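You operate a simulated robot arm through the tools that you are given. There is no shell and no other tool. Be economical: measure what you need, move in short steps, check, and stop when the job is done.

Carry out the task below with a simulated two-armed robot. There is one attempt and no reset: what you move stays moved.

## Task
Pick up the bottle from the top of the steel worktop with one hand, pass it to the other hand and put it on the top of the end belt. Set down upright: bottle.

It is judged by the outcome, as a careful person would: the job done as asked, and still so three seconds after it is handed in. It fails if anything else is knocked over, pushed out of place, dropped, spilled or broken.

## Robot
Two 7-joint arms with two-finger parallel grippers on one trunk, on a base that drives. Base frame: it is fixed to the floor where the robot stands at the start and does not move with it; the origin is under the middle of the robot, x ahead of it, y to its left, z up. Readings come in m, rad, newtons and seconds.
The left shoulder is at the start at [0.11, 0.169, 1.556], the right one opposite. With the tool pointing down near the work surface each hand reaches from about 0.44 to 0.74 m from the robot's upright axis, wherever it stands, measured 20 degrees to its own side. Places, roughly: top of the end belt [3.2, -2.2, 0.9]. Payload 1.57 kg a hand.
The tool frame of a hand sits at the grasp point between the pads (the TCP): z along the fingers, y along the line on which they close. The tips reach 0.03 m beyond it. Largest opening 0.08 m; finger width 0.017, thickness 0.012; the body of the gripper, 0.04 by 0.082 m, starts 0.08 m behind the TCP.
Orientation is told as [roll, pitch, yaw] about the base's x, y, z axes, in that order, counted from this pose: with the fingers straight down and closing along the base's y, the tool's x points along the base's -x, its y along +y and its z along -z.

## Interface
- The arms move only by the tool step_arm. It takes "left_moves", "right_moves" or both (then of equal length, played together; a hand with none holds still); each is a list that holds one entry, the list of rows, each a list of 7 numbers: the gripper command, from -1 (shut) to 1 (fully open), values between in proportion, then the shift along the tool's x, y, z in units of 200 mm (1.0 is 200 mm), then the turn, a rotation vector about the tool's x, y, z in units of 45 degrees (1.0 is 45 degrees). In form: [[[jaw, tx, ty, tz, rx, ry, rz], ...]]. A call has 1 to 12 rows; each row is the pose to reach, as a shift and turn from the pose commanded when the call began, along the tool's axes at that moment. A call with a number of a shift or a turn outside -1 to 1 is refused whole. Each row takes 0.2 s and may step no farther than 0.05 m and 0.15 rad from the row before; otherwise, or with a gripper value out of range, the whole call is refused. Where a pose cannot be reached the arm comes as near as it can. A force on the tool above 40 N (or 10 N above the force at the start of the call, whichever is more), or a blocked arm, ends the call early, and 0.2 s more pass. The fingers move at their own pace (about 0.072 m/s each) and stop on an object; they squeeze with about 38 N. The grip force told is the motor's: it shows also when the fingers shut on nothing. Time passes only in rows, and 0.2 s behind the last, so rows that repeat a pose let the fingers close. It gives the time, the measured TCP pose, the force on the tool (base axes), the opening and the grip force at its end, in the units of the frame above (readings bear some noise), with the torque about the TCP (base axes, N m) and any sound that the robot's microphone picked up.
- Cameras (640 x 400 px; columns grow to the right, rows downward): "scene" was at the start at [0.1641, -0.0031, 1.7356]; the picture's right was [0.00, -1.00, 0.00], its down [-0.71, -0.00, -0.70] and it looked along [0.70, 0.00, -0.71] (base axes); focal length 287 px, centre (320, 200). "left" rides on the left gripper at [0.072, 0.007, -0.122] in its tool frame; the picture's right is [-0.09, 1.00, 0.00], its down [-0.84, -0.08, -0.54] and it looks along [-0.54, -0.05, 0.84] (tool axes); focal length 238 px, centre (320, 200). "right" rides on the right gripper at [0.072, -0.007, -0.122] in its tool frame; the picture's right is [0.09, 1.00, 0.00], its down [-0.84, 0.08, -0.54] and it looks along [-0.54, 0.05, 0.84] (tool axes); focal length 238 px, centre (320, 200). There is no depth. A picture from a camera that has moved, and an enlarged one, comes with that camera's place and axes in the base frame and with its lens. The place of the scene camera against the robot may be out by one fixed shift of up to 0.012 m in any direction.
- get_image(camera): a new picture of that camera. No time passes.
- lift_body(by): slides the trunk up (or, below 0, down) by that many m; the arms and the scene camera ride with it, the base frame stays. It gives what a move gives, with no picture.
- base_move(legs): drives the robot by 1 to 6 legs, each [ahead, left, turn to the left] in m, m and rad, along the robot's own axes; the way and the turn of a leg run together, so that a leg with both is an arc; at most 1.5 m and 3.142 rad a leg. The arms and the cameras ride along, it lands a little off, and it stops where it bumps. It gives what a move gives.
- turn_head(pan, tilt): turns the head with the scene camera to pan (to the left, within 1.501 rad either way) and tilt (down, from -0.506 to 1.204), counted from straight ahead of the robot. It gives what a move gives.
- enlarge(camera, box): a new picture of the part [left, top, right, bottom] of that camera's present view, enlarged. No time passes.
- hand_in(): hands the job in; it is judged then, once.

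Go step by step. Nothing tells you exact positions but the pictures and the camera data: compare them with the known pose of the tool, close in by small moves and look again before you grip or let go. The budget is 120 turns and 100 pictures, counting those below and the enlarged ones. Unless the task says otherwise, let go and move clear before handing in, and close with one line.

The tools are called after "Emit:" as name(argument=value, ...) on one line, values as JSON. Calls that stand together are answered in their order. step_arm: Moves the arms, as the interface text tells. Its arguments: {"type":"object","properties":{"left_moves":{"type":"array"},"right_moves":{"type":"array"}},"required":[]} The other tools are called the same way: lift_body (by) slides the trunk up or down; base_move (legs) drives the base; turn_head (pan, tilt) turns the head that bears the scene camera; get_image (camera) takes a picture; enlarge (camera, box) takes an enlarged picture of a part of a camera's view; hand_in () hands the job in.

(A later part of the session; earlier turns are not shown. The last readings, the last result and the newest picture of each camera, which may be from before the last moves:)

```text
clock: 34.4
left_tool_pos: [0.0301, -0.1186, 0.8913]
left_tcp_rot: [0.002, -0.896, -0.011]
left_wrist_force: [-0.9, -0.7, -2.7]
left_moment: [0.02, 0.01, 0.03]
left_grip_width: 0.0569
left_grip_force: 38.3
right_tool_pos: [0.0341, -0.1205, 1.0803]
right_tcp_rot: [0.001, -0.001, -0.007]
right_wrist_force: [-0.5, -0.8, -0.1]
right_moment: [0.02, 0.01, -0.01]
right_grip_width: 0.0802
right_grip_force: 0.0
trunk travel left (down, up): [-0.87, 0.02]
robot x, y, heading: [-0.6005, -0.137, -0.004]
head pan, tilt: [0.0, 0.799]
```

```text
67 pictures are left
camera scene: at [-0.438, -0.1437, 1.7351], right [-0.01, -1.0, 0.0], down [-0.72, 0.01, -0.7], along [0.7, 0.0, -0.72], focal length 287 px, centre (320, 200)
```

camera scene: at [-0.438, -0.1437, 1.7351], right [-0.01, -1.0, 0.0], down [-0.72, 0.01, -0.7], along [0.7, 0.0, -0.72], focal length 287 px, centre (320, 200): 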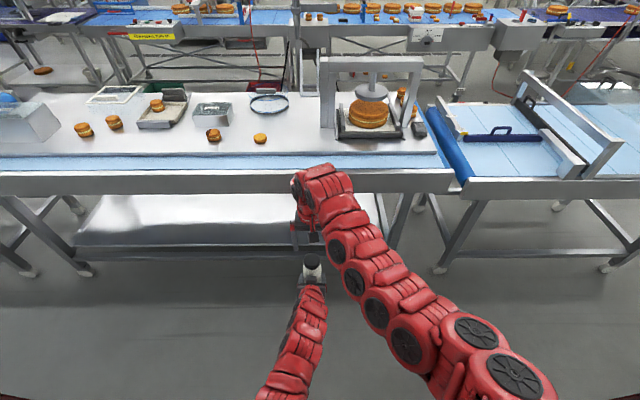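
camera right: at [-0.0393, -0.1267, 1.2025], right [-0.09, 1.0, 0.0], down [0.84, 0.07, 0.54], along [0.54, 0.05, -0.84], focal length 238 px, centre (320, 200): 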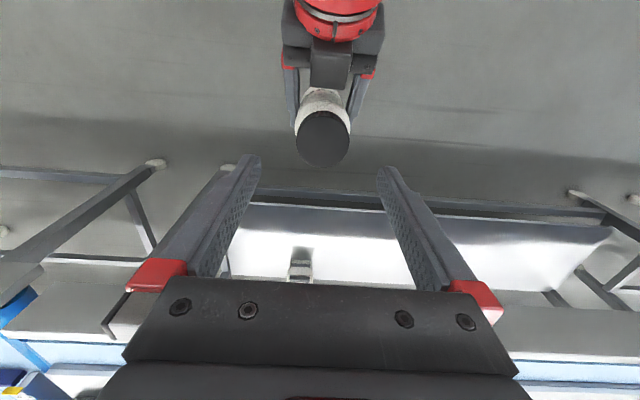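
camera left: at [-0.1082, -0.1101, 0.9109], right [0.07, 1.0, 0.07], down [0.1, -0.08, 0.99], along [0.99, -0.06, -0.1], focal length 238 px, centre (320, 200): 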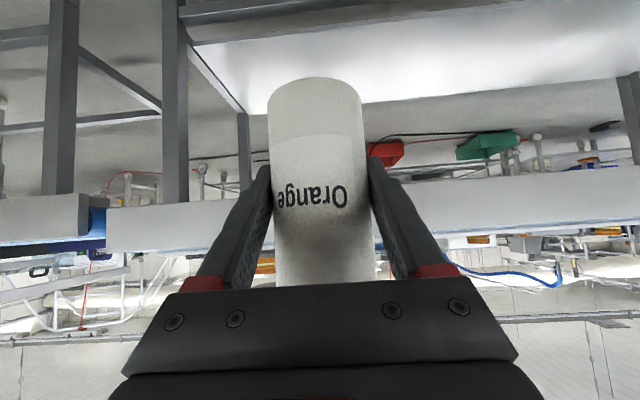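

The right hand is aligned over the cap. I'll lower it partway and check clearance to the left gripper.

Emit:
step_arm(right_moves=[[[1, 0.01, 0.01, 0.12, 0, 0, 0], [1, 0.02, 0.01, 0.24, 0, 0, 0], [1, 0.02, 0.01, 0.36, 0, 0, 0], [1, 0.02, 0.01, 0.45, 0, 0, 0]]])

Emit:
get_image(camera="right")

Emit:
enlarge(camera="scene", box=[240, 190, 400, 290])

```text
clock: 35.4
left_tool_pos: [0.0321, -0.1175, 0.8914]
left_tcp_rot: [0.0, -0.896, -0.008]
left_wrist_force: [0.0, 0.5, -3.0]
left_moment: [0.01, 0.02, -0.01]
left_grip_width: 0.0568
left_grip_force: 37.6
right_tool_pos: [0.03, -0.1158, 0.9904]
right_tcp_rot: [-0.001, -0.003, -0.004]
right_wrist_force: [-0.2, -0.5, -0.3]
right_moment: [0.0, -0.02, -0.02]
right_grip_width: 0.0802
right_grip_force: 0.0
trunk travel left (down, up): [-0.87, 0.02]
robot x, y, heading: [-0.6007, -0.1346, -0.006]
head pan, tilt: [0.0, 0.799]
```

```text
66 pictures are left
camera right: at [-0.0432, -0.123, 1.1117], right [-0.09, 1.0, 0.0], down [0.84, 0.07, 0.54], along [0.54, 0.05, -0.84], focal length 238 px, centre (320, 200)
```

right: 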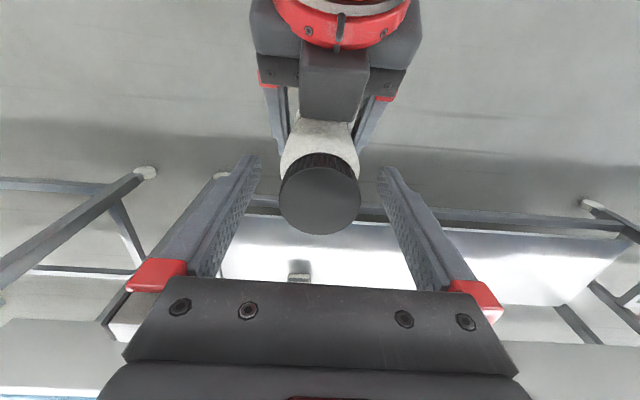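

```text
4.00 times, centred on (320, 240) of scene
camera zoom: at [-0.4375, -0.1412, 1.735], right [-0.01, -1.0, 0.0], down [-0.72, 0.0, -0.7], along [0.7, 0.0, -0.72], focal length 1149 px, centre (320, 40)
```

zoom: 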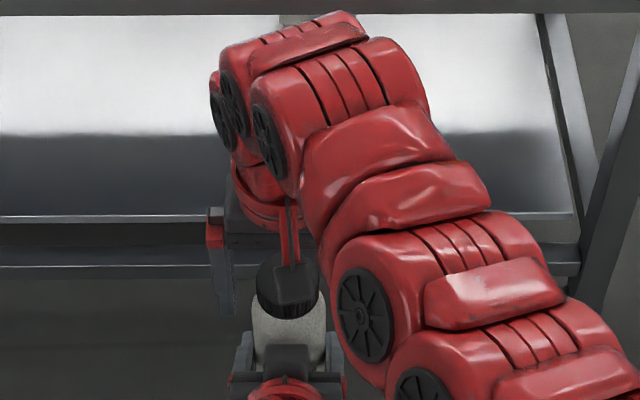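

Everything is centred and clear. I'll lower the final 40 mm, then close the right hand while the left holds.

Emit:
step_arm(right_moves=[[[1, 0, 0, 0.07, 0, 0, 0], [1, 0, 0, 0.14, 0, 0, 0], [1, 0, 0, 0.2, 0, 0, 0], [1, 0, 0, 0.2, 0, 0, 0]]])

Emit:
get_image(camera="right")

Emit:
get_image(camera="left")

```text
clock: 36.4
left_tool_pos: [0.0309, -0.1161, 0.8906]
left_tcp_rot: [-0.001, -0.897, -0.009]
left_wrist_force: [-0.1, 0.2, -4.0]
left_moment: [0.01, -0.03, 0.02]
left_grip_width: 0.057
left_grip_force: 37.8
right_tool_pos: [0.0294, -0.1164, 0.9506]
right_tcp_rot: [-0.001, -0.003, -0.005]
right_wrist_force: [-0.5, 0.1, -0.1]
right_moment: [-0.02, -0.02, -0.01]
right_grip_width: 0.08
right_grip_force: 0.1
trunk travel left (down, up): [-0.87, 0.02]
robot x, y, heading: [-0.6024, -0.136, -0.003]
head pan, tilt: [0.0, 0.799]
```

```text
64 pictures are left
camera right: at [-0.0432, -0.1231, 1.0717], right [-0.09, 1.0, 0.0], down [0.84, 0.07, 0.54], along [0.54, 0.05, -0.84], focal length 238 px, centre (320, 200)
```

right: 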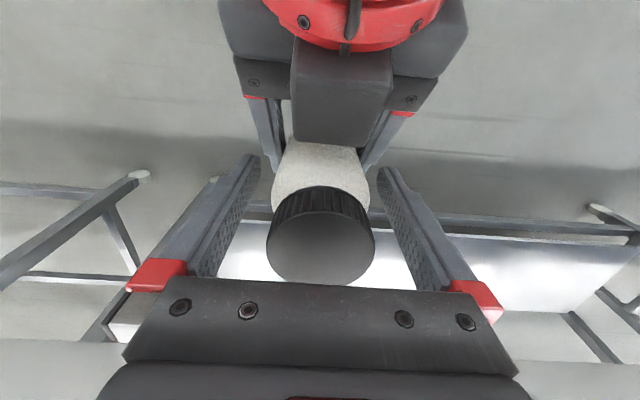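

```text
63 pictures are left
camera left: at [-0.1081, -0.1087, 0.9108], right [0.07, 1.0, 0.07], down [0.1, -0.08, 0.99], along [0.99, -0.06, -0.1], focal length 238 px, centre (320, 200)
```

left: 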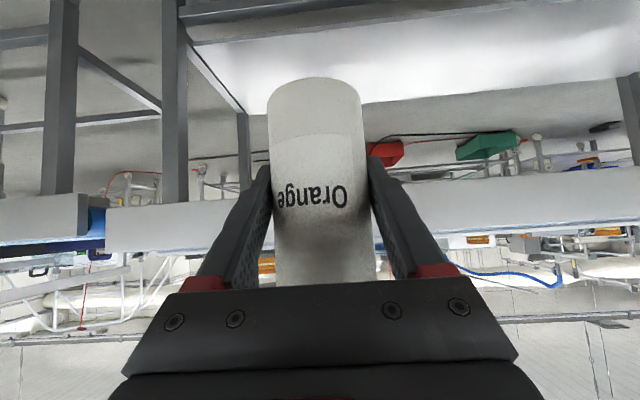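

The right fingers straddle the upper body just above the left fingers. Closing the right hand.

Emit:
step_arm(right_moves=[[[0.3, 0, 0, 0, 0, 0, 0], [-0.2, 0, 0, 0, 0, 0, 0], [-1, 0, 0, 0, 0, 0, 0], [-1, 0, 0, 0, 0, 0, 0], [-1, 0, 0, 0, 0, 0, 0]]])

Emit:
get_image(camera="right")

```text
clock: 37.5
left_tool_pos: [0.032, -0.1167, 0.8904]
left_tcp_rot: [-0.002, -0.894, -0.009]
left_wrist_force: [-3.8, -6.0, -1.1]
left_moment: [0.36, -0.18, 0.08]
left_grip_width: 0.0571
left_grip_force: 38.2
right_tool_pos: [0.0296, -0.1171, 0.951]
right_tcp_rot: [0.0, -0.003, -0.004]
right_wrist_force: [3.6, 5.6, 0.1]
right_moment: [-0.01, -0.03, -0.03]
right_grip_width: 0.0566
right_grip_force: 37.9
trunk travel left (down, up): [-0.87, 0.02]
robot x, y, heading: [-0.6014, -0.1361, -0.012]
head pan, tilt: [0.0, 0.799]
```

```text
62 pictures are left
camera right: at [-0.0431, -0.123, 1.0719], right [-0.09, 1.0, 0.0], down [0.84, 0.07, 0.54], along [0.54, 0.05, -0.84], focal length 238 px, centre (320, 200)
```

right: 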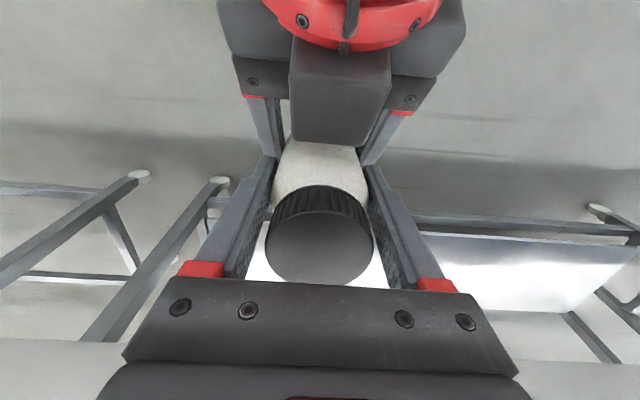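

Both hands hold the bottle. I'll open the left hand and check that the right alone carries it.

Emit:
step_arm(left_moves=[[[0, 0, 0, 0, 0, 0, 0], [1, 0, 0, 0, 0, 0, 0], [1, 0, 0, 0, 0, 0, 0], [1, 0, 0, 0, 0, 0, 0]]])

Emit:
get_image(camera="left")

```text
clock: 38.5
left_tool_pos: [0.0314, -0.1163, 0.8912]
left_tcp_rot: [-0.001, -0.895, -0.01]
left_wrist_force: [-0.4, -0.4, -0.5]
left_moment: [-0.01, 0.02, -0.01]
left_grip_width: 0.08
left_grip_force: 0.1
right_tool_pos: [0.0299, -0.117, 0.9496]
right_tcp_rot: [-0.001, -0.001, -0.004]
right_wrist_force: [0.2, -0.7, 1.0]
right_moment: [0.03, 0.04, 0.0]
right_grip_width: 0.0569
right_grip_force: 38.0
trunk travel left (down, up): [-0.87, 0.02]
robot x, y, heading: [-0.6009, -0.136, -0.004]
head pan, tilt: [0.0, 0.799]
```

```text
61 pictures are left
camera left: at [-0.1081, -0.1087, 0.9108], right [0.07, 1.0, 0.07], down [0.1, -0.08, 0.99], along [0.99, -0.06, -0.1], focal length 238 px, centre (320, 200)
```

left: 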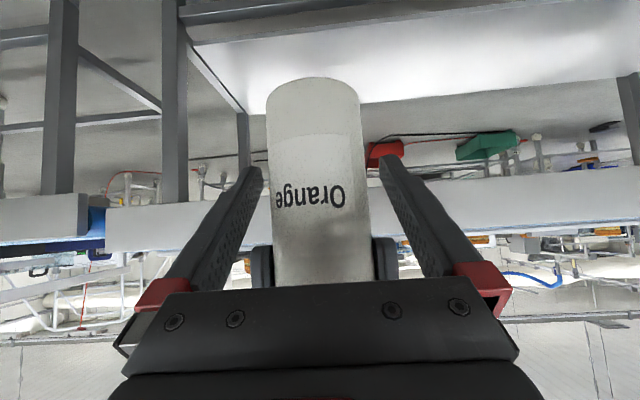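

The right hand holds it, and the left fingers are clear of the bottle. I'll retract the left hand straight back and slightly down.

Emit:
step_arm(left_moves=[[[1, 0.08, 0, -0.09, 0, 0, 0], [1, 0.17, 0, -0.18, 0, 0, 0], [1, 0.27, 0, -0.26, 0, 0, 0], [1, 0.38, 0, -0.32, 0, 0, 0], [1, 0.49, 0, -0.375, 0, 0, 0]]])

Emit:
get_image(camera="left")

Emit:
get_image(camera="right")

```text
clock: 39.8
left_tool_pos: [-0.0894, -0.1146, 0.8622]
left_tcp_rot: [-0.001, -0.895, -0.01]
left_wrist_force: [1.0, 1.0, -0.7]
left_moment: [0.01, 0.0, -0.02]
left_grip_width: 0.08
left_grip_force: 0.1
right_tool_pos: [0.0297, -0.1173, 0.9506]
right_tcp_rot: [0.0, -0.002, -0.005]
right_wrist_force: [0.5, 0.2, -0.5]
right_moment: [0.02, 0.04, 0.01]
right_grip_width: 0.0566
right_grip_force: 37.5
trunk travel left (down, up): [-0.87, 0.02]
robot x, y, heading: [-0.6016, -0.1321, -0.004]
head pan, tilt: [0.0, 0.799]
```

```text
60 pictures are left
camera left: at [-0.2285, -0.1071, 0.881], right [0.07, 1.0, 0.07], down [0.1, -0.08, 0.99], along [0.99, -0.06, -0.1], focal length 238 px, centre (320, 200)
```

left: 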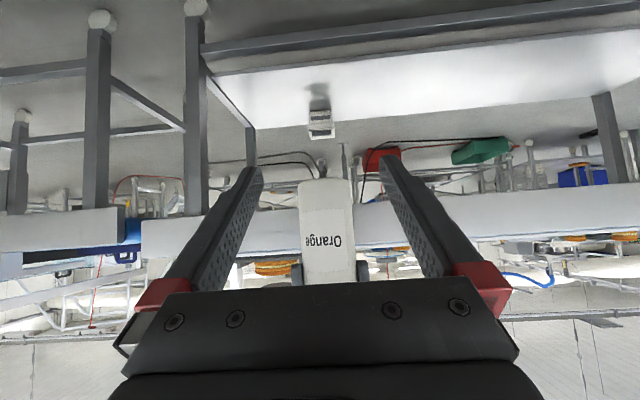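

```text
59 pictures are left
camera right: at [-0.0436, -0.1233, 1.0721], right [-0.09, 1.0, 0.0], down [0.84, 0.07, 0.54], along [0.54, 0.05, -0.84], focal length 238 px, centre (320, 200)
```

right: 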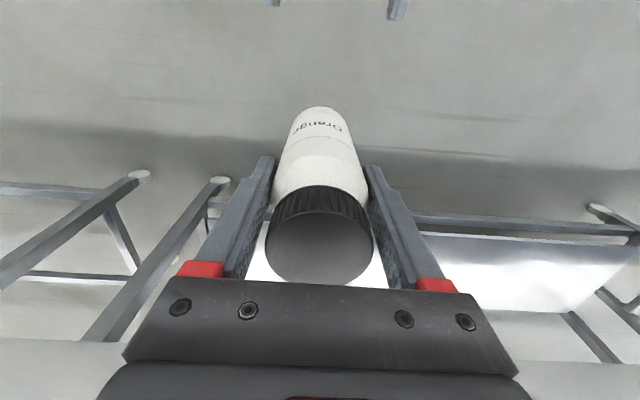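

The bottle now hangs upright in the right hand. I'll move both hands into a carrying pose, left aside and right raised.

Emit:
step_arm(left_moves=[[[1, -0.06, 0.16, -0.05, 0, 0, 0], [1, -0.13, 0.33, -0.1, 0, 0, 0], [1, -0.2, 0.5, -0.15, 0, 0, 0], [1, -0.26, 0.67, -0.2, 0, 0, 0], [1, -0.32, 0.83, -0.26, 0, 0, 0], [1, -0.39, 1.0, -0.312, 0, 0, 0]]], right_moves=[[[-1, 0.03, -0.12, -0.08, 0, 0, 0], [-1, 0.06, -0.25, -0.16, 0, 0, 0], [-1, 0.09, -0.37, -0.25, 0, 0, 0], [-1, 0.12, -0.5, -0.33, 0, 0, 0], [-1, 0.15, -0.62, -0.41, 0, 0, 0], [-1, 0.18, -0.75, -0.5, 0, 0, 0]]])

Emit:
turn_head(pan=-1.4, tilt=0.35)

Emit:
get_image(camera="scene")

Emit:
turn_head(pan=-0.7, tilt=0.3)

Emit:
get_image(camera="scene")

```text
clock: 41.1
left_tool_pos: [-0.0881, 0.0847, 0.9626]
left_tcp_rot: [-0.001, -0.896, -0.011]
left_wrist_force: [0.0, 0.3, -0.1]
left_moment: [-0.03, 0.0, -0.04]
left_grip_width: 0.0799
left_grip_force: 0.0
right_tool_pos: [-0.0064, -0.2677, 1.0521]
right_tcp_rot: [0.001, -0.002, -0.005]
right_wrist_force: [0.4, 0.1, -2.6]
right_moment: [-0.01, 0.02, -0.03]
right_grip_width: 0.0564
right_grip_force: 37.7
trunk travel left (down, up): [-0.87, 0.02]
robot x, y, heading: [-0.6025, -0.1351, -0.004]
head pan, tilt: [0.0, 0.799]
```

```text
clock: 42.7
left_tool_pos: [-0.0879, 0.0847, 0.9611]
left_tcp_rot: [0.001, -0.898, -0.008]
left_wrist_force: [1.7, -0.3, 0.0]
left_moment: [-0.02, -0.02, 0.02]
left_grip_width: 0.0798
left_grip_force: 0.0
right_tool_pos: [-0.0064, -0.2671, 1.0511]
right_tcp_rot: [0.001, -0.002, -0.007]
right_wrist_force: [-0.5, -0.9, -3.9]
right_moment: [0.01, 0.02, 0.0]
right_grip_width: 0.0565
right_grip_force: 38.8
trunk travel left (down, up): [-0.87, 0.02]
robot x, y, heading: [-0.6002, -0.1359, -0.011]
head pan, tilt: [-1.4, 0.351]
```

```text
58 pictures are left
camera scene: at [-0.5032, -0.2326, 1.7747], right [-0.99, -0.16, 0.0], down [-0.06, 0.34, -0.94], along [0.15, -0.93, -0.34], focal length 287 px, centre (320, 200)
```

scene: 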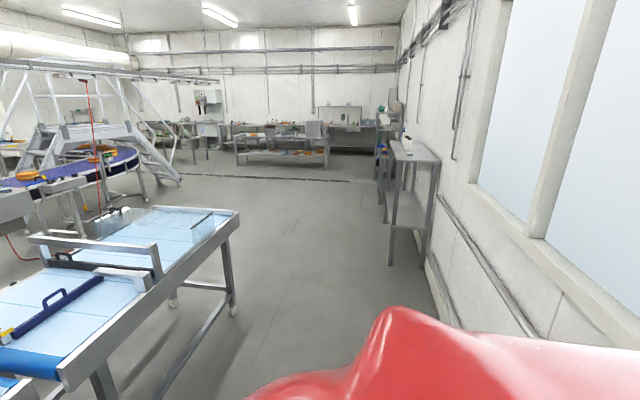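

```text
clock: 43.8
left_tool_pos: [-0.0882, 0.0846, 0.9616]
left_tcp_rot: [-0.001, -0.895, -0.008]
left_wrist_force: [0.1, 0.1, 0.0]
left_moment: [0.02, -0.01, 0.04]
left_grip_width: 0.0799
left_grip_force: 0.0
right_tool_pos: [-0.0061, -0.2667, 1.0507]
right_tcp_rot: [-0.001, -0.001, -0.004]
right_wrist_force: [-0.9, 0.9, -3.9]
right_moment: [-0.01, 0.03, -0.05]
right_grip_width: 0.0571
right_grip_force: 38.5
trunk travel left (down, up): [-0.87, 0.02]
robot x, y, heading: [-0.6007, -0.1342, -0.003]
head pan, tilt: [-0.7, 0.3]
```

```text
57 pictures are left
camera scene: at [-0.4476, -0.2015, 1.7794], right [-0.65, -0.76, 0.0], down [-0.23, 0.19, -0.96], along [0.73, -0.62, -0.3], focal length 287 px, centre (320, 200)
```

scene: 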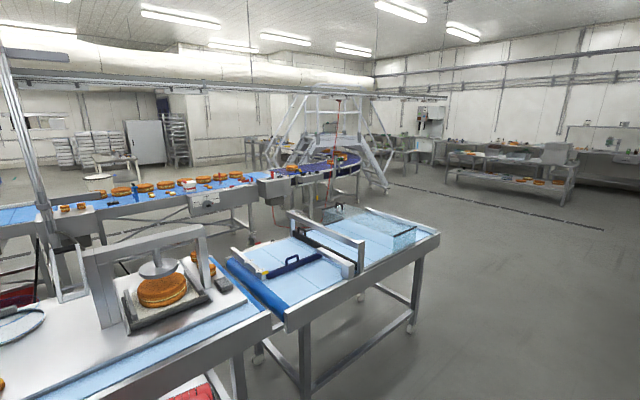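

The route is clear: turn right, drive along the front of the tables, then turn toward the end belt. Driving the first part.

Emit:
base_move(legs=[[0, 0, -1.571], [1.4, 0, 0], [1.4, 0, 0], [0, 0, 1.571]])

Emit:
turn_head(pan=0.0, tilt=0.3)

Emit:
get_image(camera="scene")

Emit:
get_image(camera="right")

```text
clock: 60.0
left_tool_pos: [-0.381, -3.3195, 0.9602]
left_tcp_rot: [0.0, -0.896, -1.594]
left_wrist_force: [-0.8, -0.5, -0.1]
left_moment: [0.01, 0.02, -0.02]
left_grip_width: 0.0801
left_grip_force: 0.1
right_tool_pos: [-0.7339, -3.3969, 1.0476]
right_tcp_rot: [0.0, 0.004, -1.588]
right_wrist_force: [0.3, -0.8, -5.0]
right_moment: [0.03, -0.03, -0.01]
right_grip_width: 0.0568
right_grip_force: 37.8
trunk travel left (down, up): [-0.87, 0.02]
robot x, y, heading: [-0.5948, -2.7981, -1.59]
head pan, tilt: [-0.7, 0.3]
stopped in leg 3: the robot was blocked; the commanded pose is now the measured one
```

```text
clock: 61.1
left_tool_pos: [-0.3822, -3.3174, 0.9619]
left_tcp_rot: [0.0, -0.896, -1.592]
left_wrist_force: [-0.8, 0.1, 0.0]
left_moment: [-0.03, -0.03, 0.05]
left_grip_width: 0.08
left_grip_force: 0.0
right_tool_pos: [-0.7348, -3.3928, 1.0501]
right_tcp_rot: [0.0, 0.0, -1.589]
right_wrist_force: [0.0, 0.0, -3.6]
right_moment: [0.02, -0.01, -0.03]
right_grip_width: 0.0564
right_grip_force: 38.0
trunk travel left (down, up): [-0.87, 0.02]
robot x, y, heading: [-0.5958, -2.8019, -1.591]
head pan, tilt: [0.0, 0.3]
```

```text
56 pictures are left
camera scene: at [-0.5976, -2.9771, 1.7793], right [-1.0, 0.02, 0.0], down [0.01, 0.3, -0.95], along [-0.02, -0.95, -0.3], focal length 287 px, centre (320, 200)
```

scene: 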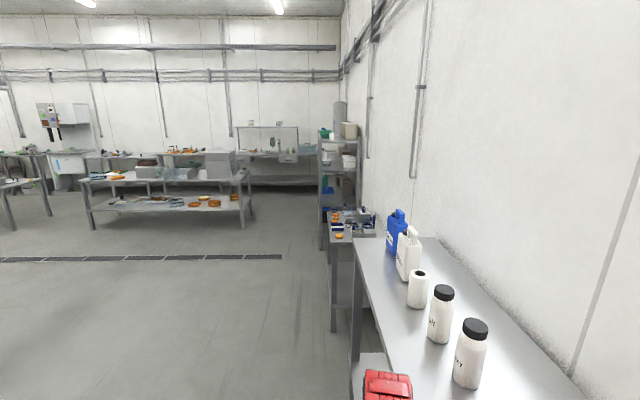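

```text
55 pictures are left
camera right: at [-0.7406, -3.321, 1.1717], right [1.0, 0.07, 0.0], down [0.06, -0.84, 0.54], along [0.04, -0.54, -0.84], focal length 238 px, centre (320, 200)
```

right: 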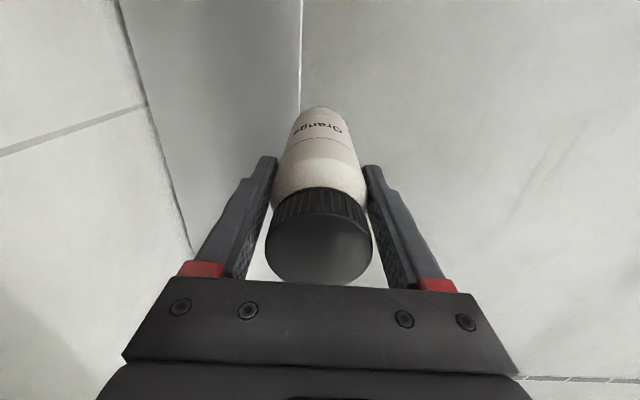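

The base nudged against the side shelf, but everything on it still stands. I'll back off and shift left, away from it.

Emit:
base_move(legs=[[-0.2, 0, 0], [0, 0.6, 0]])

Emit:
get_image(camera="scene")

```text
clock: 65.7
left_tool_pos: [0.22, -3.1317, 0.9613]
left_tcp_rot: [0.001, -0.896, -1.598]
left_wrist_force: [-0.2, -0.3, -0.3]
left_moment: [0.03, 0.04, 0.0]
left_grip_width: 0.08
left_grip_force: 0.1
right_tool_pos: [-0.1321, -3.2052, 1.0504]
right_tcp_rot: [0.001, -0.002, -1.594]
right_wrist_force: [0.5, 0.3, -3.5]
right_moment: [0.01, -0.02, 0.01]
right_grip_width: 0.0567
right_grip_force: 37.7
trunk travel left (down, up): [-0.87, 0.02]
robot x, y, heading: [0.0055, -2.6115, -1.593]
head pan, tilt: [0.0, 0.3]
```

```text
54 pictures are left
camera scene: at [0.0057, -2.7905, 1.7794], right [-1.0, 0.02, 0.0], down [0.01, 0.3, -0.96], along [-0.02, -0.95, -0.3], focal length 287 px, centre (320, 200)
```

scene: 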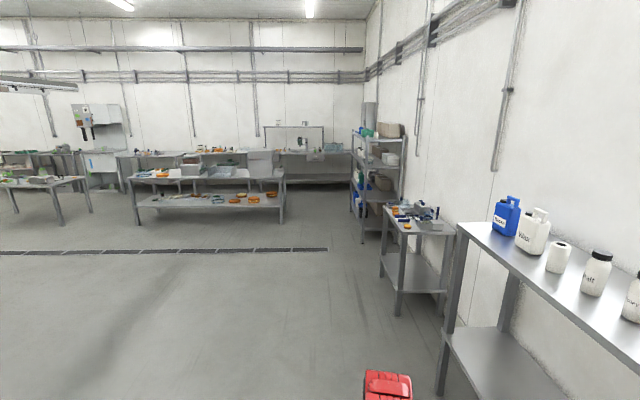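

The shelf items all stand. I'll go a bit further, turn left to face +x, and advance into the open area.

Emit:
base_move(legs=[[0.5, 0, 0], [0, 0, 1.593], [0.9, 0, 0]])

Emit:
turn_head(pan=0.3, tilt=0.4)

Emit:
get_image(camera="scene")

```text
clock: 76.8
left_tool_pos: [1.4022, -2.8953, 0.961]
left_tcp_rot: [0.001, -0.897, -0.007]
left_wrist_force: [-0.3, -0.2, -1.4]
left_moment: [-0.05, 0.01, -0.03]
left_grip_width: 0.0797
left_grip_force: 0.1
right_tool_pos: [1.4845, -3.2446, 1.0508]
right_tcp_rot: [-0.002, -0.003, -0.003]
right_wrist_force: [0.3, -0.1, -4.2]
right_moment: [-0.02, 0.03, 0.0]
right_grip_width: 0.0568
right_grip_force: 38.4
trunk travel left (down, up): [-0.87, 0.02]
robot x, y, heading: [0.891, -3.1183, -0.006]
head pan, tilt: [0.0, 0.3]
```

```text
clock: 77.6
left_tool_pos: [1.4024, -2.8951, 0.9609]
left_tcp_rot: [0.001, -0.899, -0.007]
left_wrist_force: [0.6, -0.5, -0.3]
left_moment: [-0.01, -0.06, 0.0]
left_grip_width: 0.0803
left_grip_force: 0.1
right_tool_pos: [1.4845, -3.246, 1.0501]
right_tcp_rot: [0.0, -0.001, -0.004]
right_wrist_force: [0.3, -0.5, -3.8]
right_moment: [0.01, 0.01, 0.01]
right_grip_width: 0.0568
right_grip_force: 37.8
trunk travel left (down, up): [-0.87, 0.02]
robot x, y, heading: [0.8905, -3.1188, -0.002]
head pan, tilt: [0.3, 0.4]
```

```text
53 pictures are left
camera scene: at [1.0615, -3.0941, 1.7702], right [0.29, -0.96, 0.0], down [-0.37, -0.11, -0.92], along [0.88, 0.27, -0.39], focal length 287 px, centre (320, 200)
```

scene: 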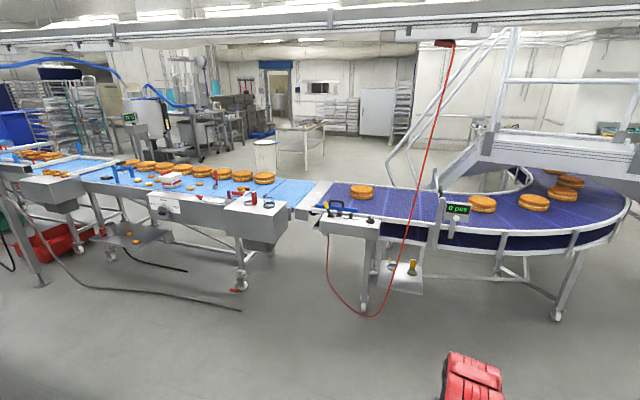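

The bottle is carried fine. Ahead are a blue belt and a purple curved belt, and the given point lies near the blue belt's end. I'll drive closer to pin down positions and heights.

Emit:
base_move(legs=[[0.7, 0, 0], [0, 0.6, 0]])

Emit:
turn_head(pan=0.0, tilt=0.5)

Emit:
get_image(camera="scene")

```text
clock: 84.4
left_tool_pos: [2.0979, -2.2928, 0.9615]
left_tcp_rot: [0.0, -0.898, -0.002]
left_wrist_force: [-0.1, 0.0, 0.3]
left_moment: [0.02, -0.02, 0.02]
left_grip_width: 0.0802
left_grip_force: 0.1
right_tool_pos: [2.1823, -2.6432, 1.0511]
right_tcp_rot: [-0.001, -0.002, 0.002]
right_wrist_force: [0.0, -0.1, -4.0]
right_moment: [0.02, 0.05, 0.02]
right_grip_width: 0.0568
right_grip_force: 38.3
trunk travel left (down, up): [-0.87, 0.02]
robot x, y, heading: [1.5863, -2.5223, -0.0]
head pan, tilt: [0.3, 0.4]
```

```text
clock: 85.2
left_tool_pos: [2.097, -2.2937, 0.9632]
left_tcp_rot: [-0.003, -0.9, -0.003]
left_wrist_force: [0.1, 0.5, 0.0]
left_moment: [0.04, 0.05, 0.01]
left_grip_width: 0.08
left_grip_force: 0.0
right_tool_pos: [2.181, -2.6438, 1.05]
right_tcp_rot: [-0.001, 0.0, 0.002]
right_wrist_force: [0.1, 1.3, -4.0]
right_moment: [0.02, 0.04, 0.01]
right_grip_width: 0.0569
right_grip_force: 38.1
trunk travel left (down, up): [-0.87, 0.02]
robot x, y, heading: [1.5856, -2.5202, 0.005]
head pan, tilt: [0.0, 0.499]
```

```text
52 pictures are left
camera scene: at [1.7601, -2.5212, 1.7611], right [0.0, -1.0, 0.0], down [-0.48, 0.0, -0.88], along [0.88, 0.0, -0.48], focal length 287 px, centre (320, 200)
```

scene: 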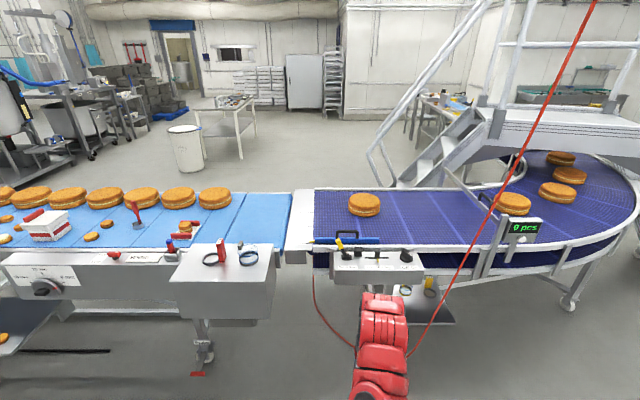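

Triangulating the cake puts the belt top at z≈0.90, and the given point (3.2, -2.2) falls on the clear end of the blue belt. I'll look down to judge how close the base can get to the conveyor's control box.

Emit:
turn_head(pan=0.3, tilt=1.0)

Emit:
get_image(camera="scene")

Emit:
get_image(camera="left")

```text
clock: 86.2
left_tool_pos: [2.0986, -2.2915, 0.9612]
left_tcp_rot: [-0.002, -0.899, 0.0]
left_wrist_force: [0.5, -0.1, 0.4]
left_moment: [0.01, -0.03, 0.01]
left_grip_width: 0.0802
left_grip_force: 0.1
right_tool_pos: [2.1827, -2.6431, 1.05]
right_tcp_rot: [0.0, -0.002, 0.001]
right_wrist_force: [-0.2, -0.8, -3.3]
right_moment: [0.01, 0.02, -0.03]
right_grip_width: 0.0564
right_grip_force: 37.7
trunk travel left (down, up): [-0.87, 0.02]
robot x, y, heading: [1.5851, -2.5207, -0.004]
head pan, tilt: [0.3, 1.0]
```

```text
51 pictures are left
camera scene: at [1.7357, -2.501, 1.72], right [0.3, -0.96, 0.0], down [-0.8, -0.25, -0.54], along [0.52, 0.16, -0.84], focal length 287 px, centre (320, 200)
```

scene: 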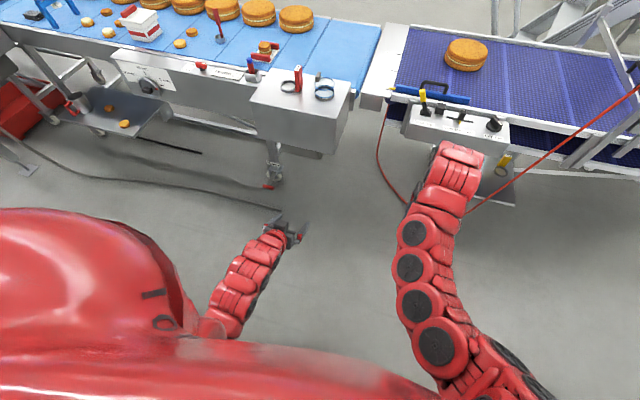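

```text
50 pictures are left
camera left: at [1.9589, -2.2868, 0.9815], right [0.06, 1.0, 0.07], down [0.1, -0.08, 0.99], along [0.99, -0.05, -0.1], focal length 238 px, centre (320, 200)
```

left: 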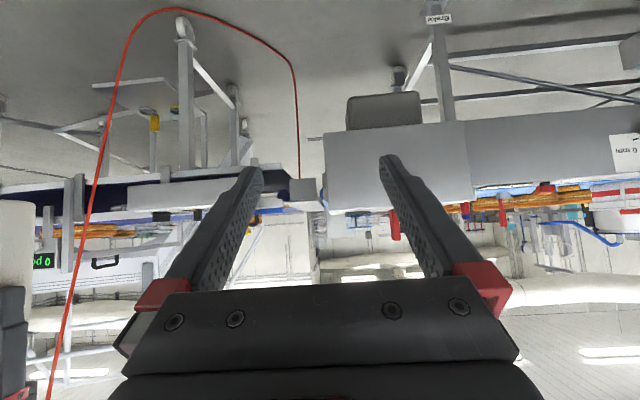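

The target spot is reachable from the front. Before approaching, I'll put the left hand back to a high straight-down pose and raise the bottle to clear the control box.

Emit:
step_arm(left_moves=[[[1, -0.12, 0.08, -0.07, 0, 0.14, 0], [1, -0.25, 0.17, -0.15, 0, 0.28, 0], [1, -0.38, 0.26, -0.22, 0, 0.42, 0], [1, -0.5, 0.34, -0.29, 0, 0.56, 0], [1, -0.63, 0.43, -0.36, 0, 0.7, 0], [1, -0.75, 0.52, -0.44, 0, 0.84, 0], [1, -0.875, 0.6, -0.507, 0, 0.98, 0]]], right_moves=[[[-1, 0, 0, -0.05, 0, 0, 0], [-1, 0, 0, -0.1, 0, 0, 0], [-1, 0, 0, -0.15, 0, 0, 0], [-1, 0, 0, -0.2, 0, 0, 0], [-1, 0, 0, -0.25, 0, 0, 0], [-1, 0, 0, -0.3, 0, 0, 0], [-1, 0, 0, -0.35, 0, 0, 0]]])

Emit:
turn_head(pan=0.0, tilt=0.8)

Emit:
get_image(camera="scene")

```text
clock: 87.8
left_tool_pos: [2.1184, -2.1846, 1.1291]
left_tcp_rot: [-0.003, -0.178, -0.003]
left_wrist_force: [-0.3, 1.0, 0.0]
left_moment: [-0.02, -0.01, 0.04]
left_grip_width: 0.0802
left_grip_force: 0.1
left hand out of reach, approached as far as the arm can: row 7
right_tool_pos: [2.203, -2.6421, 1.087]
right_tcp_rot: [0.0, -0.001, 0.002]
right_wrist_force: [0.2, -0.1, -3.4]
right_moment: [-0.01, 0.03, 0.0]
right_grip_width: 0.0565
right_grip_force: 38.3
right hand out of reach, approached as far as the arm can: row 3, 4, 5, 6, 7
trunk travel left (down, up): [-0.87, 0.02]
robot x, y, heading: [1.5882, -2.5151, 0.001]
head pan, tilt: [0.3, 1.0]
```

```text
clock: 88.5
left_tool_pos: [2.1186, -2.1844, 1.1273]
left_tcp_rot: [-0.005, -0.176, -0.001]
left_wrist_force: [-0.5, 0.5, -0.4]
left_moment: [0.0, 0.01, -0.01]
left_grip_width: 0.08
left_grip_force: 0.1
right_tool_pos: [2.2032, -2.6422, 1.0863]
right_tcp_rot: [-0.001, -0.002, 0.001]
right_wrist_force: [-0.3, 0.4, -4.5]
right_moment: [0.02, 0.03, 0.04]
right_grip_width: 0.0566
right_grip_force: 38.0
trunk travel left (down, up): [-0.87, 0.02]
robot x, y, heading: [1.5877, -2.521, 0.006]
head pan, tilt: [0.0, 0.799]
```

```text
49 pictures are left
camera scene: at [1.7497, -2.5214, 1.735], right [0.0, -1.0, 0.0], down [-0.72, 0.0, -0.7], along [0.7, 0.0, -0.72], focal length 287 px, centre (320, 200)
```

scene: 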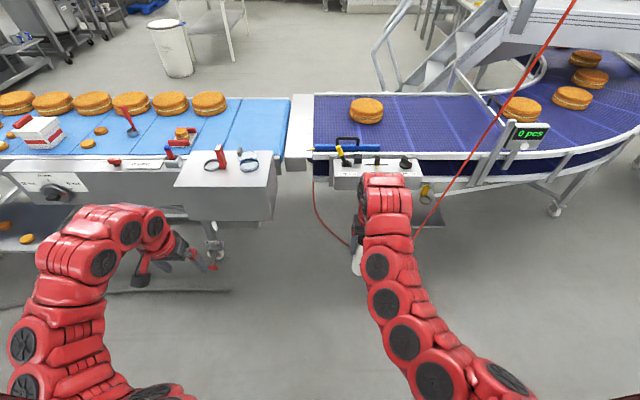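

I'll extend the right hand forward and up here in free space to test its reach.

Emit:
step_arm(right_moves=[[[-1, -0.15, 0.08, -0.05, 0, 0, 0], [-1, -0.3, 0.15, -0.1, 0, 0, 0], [-1, -0.45, 0.23, -0.15, 0, 0, 0], [-1, -0.6, 0.3, -0.2, 0, 0, 0], [-1, -0.75, 0.3, -0.2, 0, 0, 0]]])

```text
clock: 89.8
left_tool_pos: [2.1188, -2.1853, 1.1298]
left_tcp_rot: [-0.003, -0.177, -0.001]
left_wrist_force: [-0.5, 0.3, 0.3]
left_moment: [0.01, -0.05, 0.03]
left_grip_width: 0.0799
left_grip_force: 0.1
right_tool_pos: [2.3033, -2.5765, 1.1312]
right_tcp_rot: [0.001, -0.002, 0.003]
right_wrist_force: [1.5, -0.8, -4.6]
right_moment: [0.0, 0.05, 0.01]
right_grip_width: 0.0567
right_grip_force: 38.2
right hand out of reach, approached as far as the arm can: row 4, 5
trunk travel left (down, up): [-0.87, 0.02]
robot x, y, heading: [1.5857, -2.5187, 0.003]
head pan, tilt: [0.0, 0.799]
```

Right-hand reach is about 0.72 m ahead. A red handle stands on the blue control box, so I'll raise the left hand and enter through the gap between the two boxes.

Emit:
step_arm(left_moves=[[[1, -0.12, 0.05, -0.11, 0, 0.07, 0], [1, -0.24, 0.1, -0.22, 0, 0.14, 0], [1, -0.365, 0.15, -0.34, 0, 0.22, 0]]])

Emit:
base_move(legs=[[0.4, 0, 0], [0, 0.14, 0]])

Emit:
get_image(camera="scene")

Emit:
get_image(camera="right")

```text
clock: 90.5
left_tool_pos: [2.1231, -2.1897, 1.0907]
left_tcp_rot: [-0.006, -0.09, -0.002]
left_wrist_force: [0.1, -0.4, 0.3]
left_moment: [0.0, -0.01, -0.01]
left_grip_width: 0.08
left_grip_force: 0.1
left hand out of reach, approached as far as the arm can: row 1, 2, 3
right_tool_pos: [2.3039, -2.5759, 1.1309]
right_tcp_rot: [0.001, 0.001, 0.002]
right_wrist_force: [-0.4, -0.1, -3.2]
right_moment: [-0.01, 0.0, -0.01]
right_grip_width: 0.0566
right_grip_force: 37.8
trunk travel left (down, up): [-0.87, 0.02]
robot x, y, heading: [1.5852, -2.5198, -0.002]
head pan, tilt: [0.0, 0.799]
```

```text
clock: 94.0
left_tool_pos: [2.5197, -2.0513, 1.0923]
left_tcp_rot: [-0.003, -0.089, -0.002]
left_wrist_force: [0.0, 0.3, 0.0]
left_moment: [0.0, 0.01, -0.02]
left_grip_width: 0.0801
left_grip_force: 0.2
right_tool_pos: [2.7005, -2.4387, 1.1316]
right_tcp_rot: [0.001, -0.002, 0.002]
right_wrist_force: [0.4, -0.8, -3.7]
right_moment: [-0.03, 0.03, 0.02]
right_grip_width: 0.0567
right_grip_force: 37.9
trunk travel left (down, up): [-0.87, 0.02]
robot x, y, heading: [1.9822, -2.3818, 0.002]
head pan, tilt: [0.0, 0.799]
```

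```text
48 pictures are left
camera scene: at [2.1468, -2.3844, 1.7351], right [0.0, -1.0, 0.0], down [-0.72, 0.0, -0.7], along [0.7, 0.0, -0.72], focal length 287 px, centre (320, 200)
```

scene: 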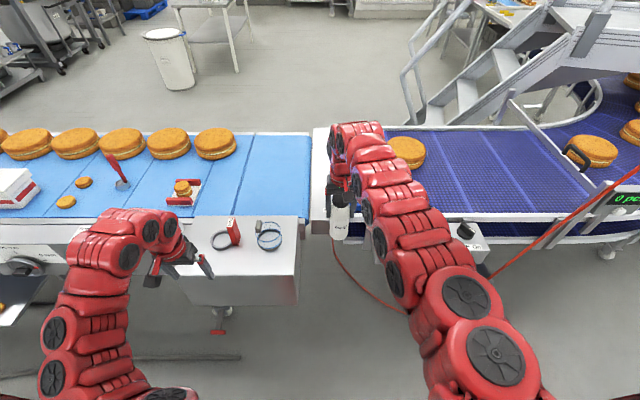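

```text
47 pictures are left
camera right: at [2.6266, -2.4451, 1.2528], right [-0.09, 1.0, 0.0], down [0.84, 0.08, 0.54], along [0.54, 0.05, -0.84], focal length 238 px, centre (320, 200)
```

right: 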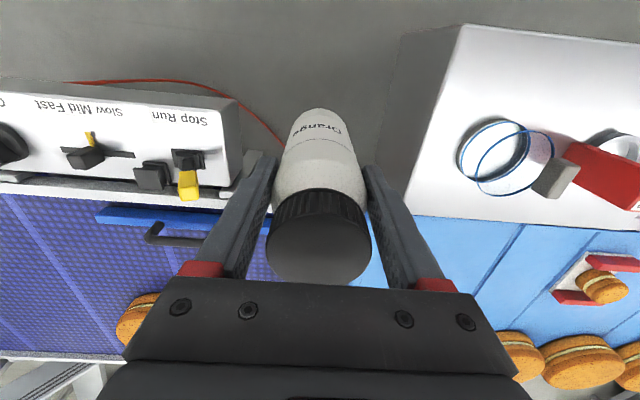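

The bottle is in front of the gap, clear on both sides. I'll shift the left hand outward so it misses the red handle on the box when I advance.

Emit:
step_arm(left_moves=[[[1, 0.1, 0.2, 0, 0, 0, 0], [1, 0.2, 0.4, 0, 0, 0, 0], [1, 0.3, 0.6, 0, 0, 0, 0], [1, 0.3, 0.75, 0, 0, 0, 0]]])

Emit:
get_image(camera="left")

```text
clock: 95.0
left_tool_pos: [2.4608, -1.8991, 1.0849]
left_tcp_rot: [-0.004, -0.09, -0.002]
left_wrist_force: [0.6, -0.2, 0.4]
left_moment: [0.0, -0.01, -0.01]
left_grip_width: 0.0798
left_grip_force: 0.1
right_tool_pos: [2.6995, -2.4372, 1.1307]
right_tcp_rot: [0.002, -0.001, 0.003]
right_wrist_force: [0.0, -0.1, -3.5]
right_moment: [0.02, -0.02, 0.0]
right_grip_width: 0.0567
right_grip_force: 37.6
trunk travel left (down, up): [-0.87, 0.02]
robot x, y, heading: [1.986, -2.3803, 0.001]
head pan, tilt: [0.0, 0.799]
```

```text
46 pictures are left
camera left: at [2.3793, -1.8928, 1.1991], right [0.1, 1.0, 0.0], down [0.79, -0.08, 0.61], along [0.61, -0.06, -0.79], focal length 238 px, centre (320, 200)
```

left: 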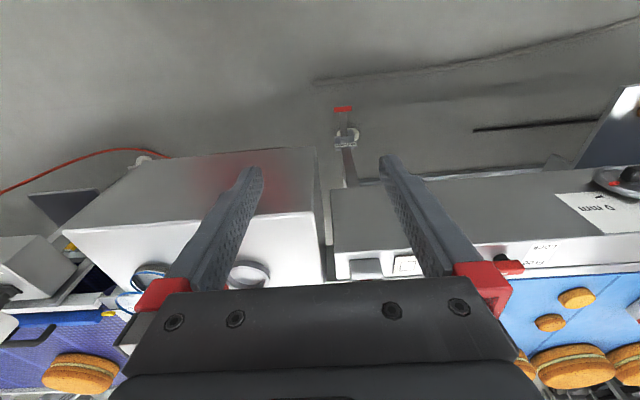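

The left hand is clear. I'll advance in small legs, watching for a bump.

Emit:
base_move(legs=[[0.12, 0, 0]])

Emit:
base_move(legs=[[0.1, 0, 0]])

Emit:
get_image(camera="scene")

Emit:
get_image(camera="right")

```text
clock: 96.2
left_tool_pos: [2.5803, -1.8997, 1.084]
left_tcp_rot: [-0.005, -0.092, -0.003]
left_wrist_force: [0.0, -0.1, -0.5]
left_moment: [-0.03, -0.03, 0.01]
left_grip_width: 0.08
left_grip_force: 0.2
right_tool_pos: [2.8204, -2.4364, 1.1316]
right_tcp_rot: [0.0, -0.002, 0.002]
right_wrist_force: [0.0, 0.5, -4.5]
right_moment: [-0.01, 0.03, 0.0]
right_grip_width: 0.0568
right_grip_force: 37.7
trunk travel left (down, up): [-0.87, 0.02]
robot x, y, heading: [2.1021, -2.3796, 0.003]
head pan, tilt: [0.0, 0.799]
```

```text
clock: 97.4
left_tool_pos: [2.68, -1.8997, 1.086]
left_tcp_rot: [-0.006, -0.091, -0.002]
left_wrist_force: [1.0, 0.0, 0.3]
left_moment: [-0.02, -0.01, -0.01]
left_grip_width: 0.08
left_grip_force: 0.1
right_tool_pos: [2.9184, -2.4361, 1.1325]
right_tcp_rot: [0.0, -0.002, 0.004]
right_wrist_force: [-0.5, 0.6, -3.7]
right_moment: [-0.03, 0.03, 0.03]
right_grip_width: 0.0567
right_grip_force: 38.1
trunk travel left (down, up): [-0.87, 0.02]
robot x, y, heading: [2.2034, -2.3817, 0.001]
head pan, tilt: [0.0, 0.799]
```

```text
45 pictures are left
camera scene: at [2.365, -2.3812, 1.7353], right [0.0, -1.0, 0.0], down [-0.72, 0.0, -0.7], along [0.7, 0.0, -0.72], focal length 287 px, centre (320, 200)
```

scene: 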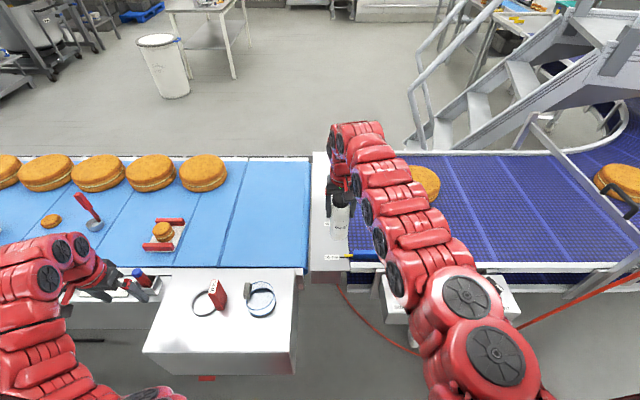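

```text
44 pictures are left
camera right: at [2.8454, -2.4422, 1.2537], right [-0.09, 1.0, 0.0], down [0.84, 0.08, 0.54], along [0.54, 0.05, -0.84], focal length 238 px, centre (320, 200)
```

right: 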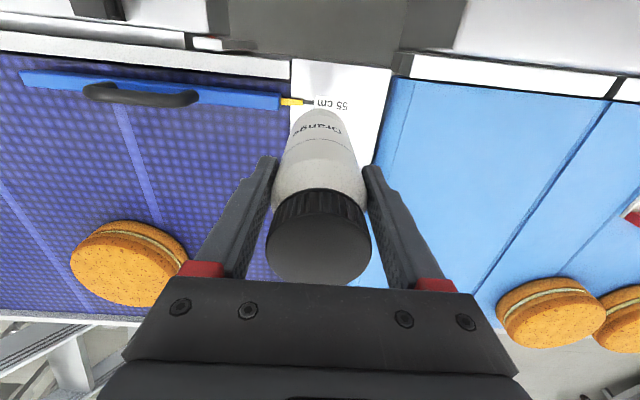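

No bump so far. The free area of the blue belt spans y from -2.0 to -2.33 and x from 2.88 to 3.44. I'll advance 0.12 m and then shift left 0.21 m.

Emit:
base_move(legs=[[0.12, 0, 0], [0, 0.21, 0]])

Emit:
get_image(camera="scene")

Emit:
get_image(camera="right")

```text
clock: 99.8
left_tool_pos: [2.8016, -1.6929, 1.0847]
left_tcp_rot: [-0.003, -0.088, -0.004]
left_wrist_force: [-0.3, 0.2, 0.6]
left_moment: [0.0, 0.03, 0.02]
left_grip_width: 0.0802
left_grip_force: 0.1
right_tool_pos: [3.0404, -2.2304, 1.1308]
right_tcp_rot: [0.0, -0.001, 0.001]
right_wrist_force: [0.0, 0.3, -3.1]
right_moment: [-0.02, 0.02, 0.0]
right_grip_width: 0.0567
right_grip_force: 38.2
trunk travel left (down, up): [-0.87, 0.02]
robot x, y, heading: [2.3221, -2.1694, 0.001]
head pan, tilt: [0.0, 0.799]
```

```text
43 pictures are left
camera scene: at [2.4876, -2.175, 1.735], right [0.0, -1.0, 0.0], down [-0.72, 0.0, -0.7], along [0.7, 0.0, -0.72], focal length 287 px, centre (320, 200)
```

scene: 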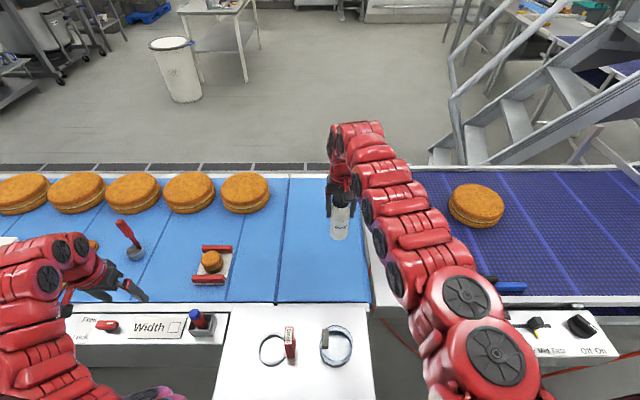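

```text
42 pictures are left
camera right: at [2.9672, -2.2367, 1.2526], right [-0.09, 1.0, 0.0], down [0.84, 0.08, 0.54], along [0.54, 0.05, -0.84], focal length 238 px, centre (320, 200)
```

right: 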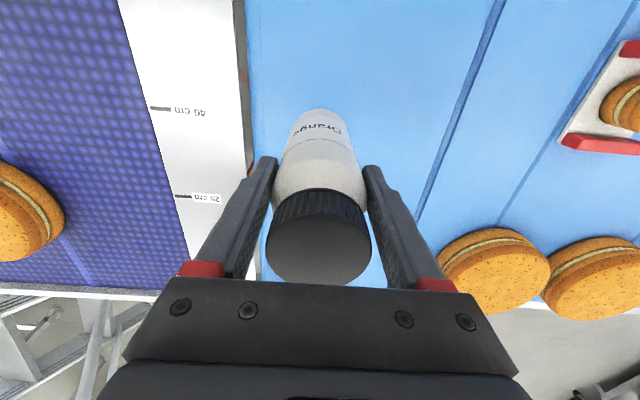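

The bottle is over the clear end section of the blue belt. I'll lower most of the way and re-check.

Emit:
step_arm(right_moves=[[[-1, 0, 0.05, 0.12, 0, 0, 0], [-1, 0, 0.1, 0.24, 0, 0, 0], [-1, 0, 0.15, 0.35, 0, 0, 0], [-1, 0, 0.15, 0.42, 0, 0, 0], [-1, 0, 0.15, 0.45, 0, 0, 0]]])

Emit:
get_image(camera="right")

Emit:
enlarge(camera="scene", box=[260, 150, 420, 250])

Emit:
get_image(camera="left")

```text
clock: 101.0
left_tool_pos: [2.8022, -1.6917, 1.0838]
left_tcp_rot: [-0.006, -0.089, -0.003]
left_wrist_force: [0.6, -0.1, -0.4]
left_moment: [0.01, 0.0, 0.02]
left_grip_width: 0.0799
left_grip_force: 0.0
right_tool_pos: [3.0245, -2.2024, 1.0506]
right_tcp_rot: [0.002, 0.0, 0.001]
right_wrist_force: [-0.6, 1.1, -3.2]
right_moment: [-0.01, -0.01, -0.03]
right_grip_width: 0.0567
right_grip_force: 38.1
right hand out of reach, approached as far as the arm can: row 2, 3, 4, 5
trunk travel left (down, up): [-0.87, 0.02]
robot x, y, heading: [2.3204, -2.1672, 0.001]
head pan, tilt: [0.0, 0.799]
```

```text
41 pictures are left
camera right: at [2.9519, -2.2093, 1.1725], right [-0.09, 1.0, 0.0], down [0.84, 0.08, 0.54], along [0.54, 0.05, -0.84], focal length 238 px, centre (320, 200)
```

right: 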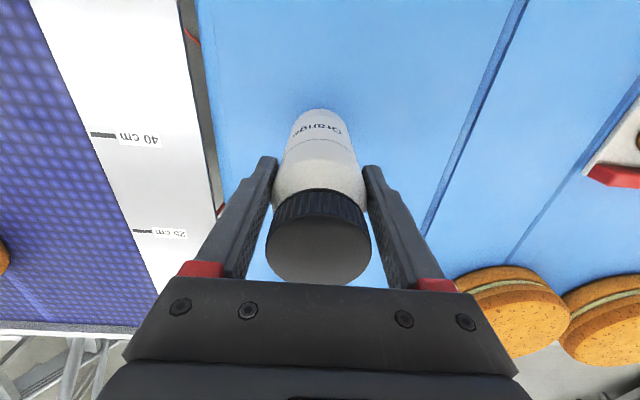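

```text
4.00 times, centred on (340, 200) of scene
camera zoom: at [2.4876, -2.172, 1.7351], right [0.0, -1.0, 0.0], down [-0.72, 0.0, -0.7], along [0.7, 0.0, -0.72], focal length 1149 px, centre (240, 200)
```

zoom: 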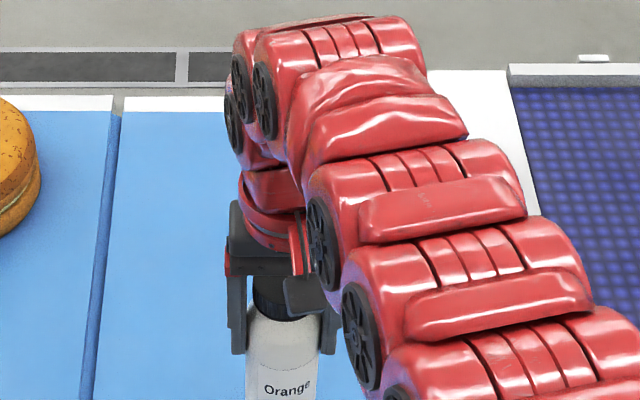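

```text
39 pictures are left
camera left: at [2.7203, -1.6839, 1.199], right [0.1, 1.0, 0.0], down [0.79, -0.08, 0.61], along [0.61, -0.06, -0.79], focal length 238 px, centre (320, 200)
```

left: 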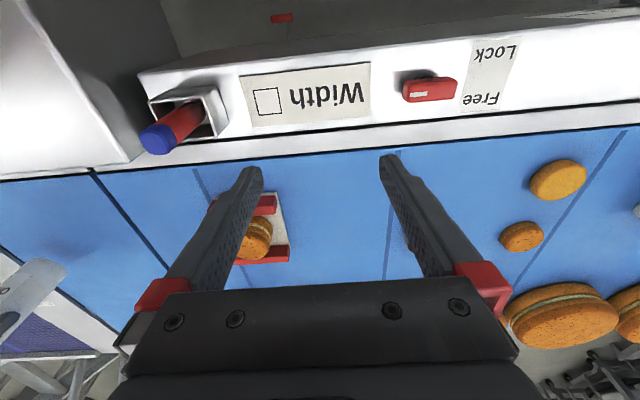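

The arm is at its reach limit, so I'll use the trunk for the last bit. The bottle base should be about 37 mm above the belt, so I'll lower 25 mm and look.

Emit:
lift_body(by=-0.025)

Emit:
get_image(camera="right")

Emit:
get_image(camera="scene")

```text
clock: 101.8
left_tool_pos: [2.8007, -1.6909, 1.059]
left_tcp_rot: [-0.004, -0.089, -0.003]
left_wrist_force: [0.6, -0.3, -0.3]
left_moment: [0.01, -0.02, -0.02]
left_grip_width: 0.0799
left_grip_force: 0.1
right_tool_pos: [3.0257, -2.2029, 1.0258]
right_tcp_rot: [0.0, 0.0, 0.001]
right_wrist_force: [1.2, -0.4, -3.4]
right_moment: [0.02, 0.04, 0.0]
right_grip_width: 0.0564
right_grip_force: 38.0
trunk travel left (down, up): [-0.845, 0.045]
robot x, y, heading: [2.323, -2.1669, 0.002]
head pan, tilt: [0.0, 0.799]
```

```text
38 pictures are left
camera right: at [2.9518, -2.2097, 1.1481], right [-0.09, 1.0, 0.0], down [0.84, 0.08, 0.54], along [0.54, 0.05, -0.84], focal length 238 px, centre (320, 200)
```

right: 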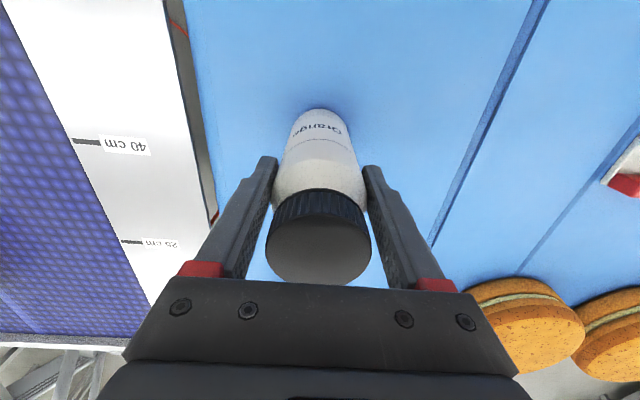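

```text
37 pictures are left
camera scene: at [2.4871, -2.1728, 1.7101], right [0.0, -1.0, 0.0], down [-0.72, 0.0, -0.7], along [0.7, 0.0, -0.72], focal length 287 px, centre (320, 200)
```

scene: 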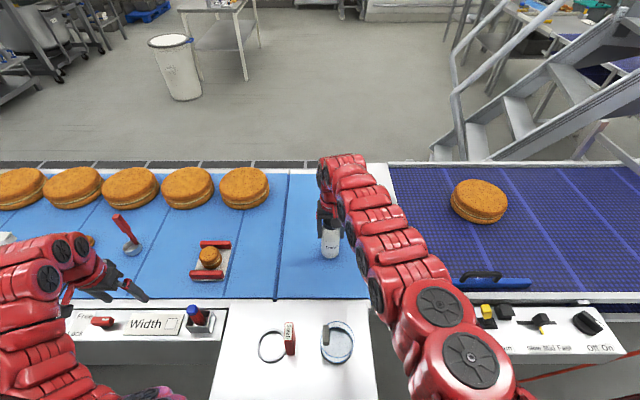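

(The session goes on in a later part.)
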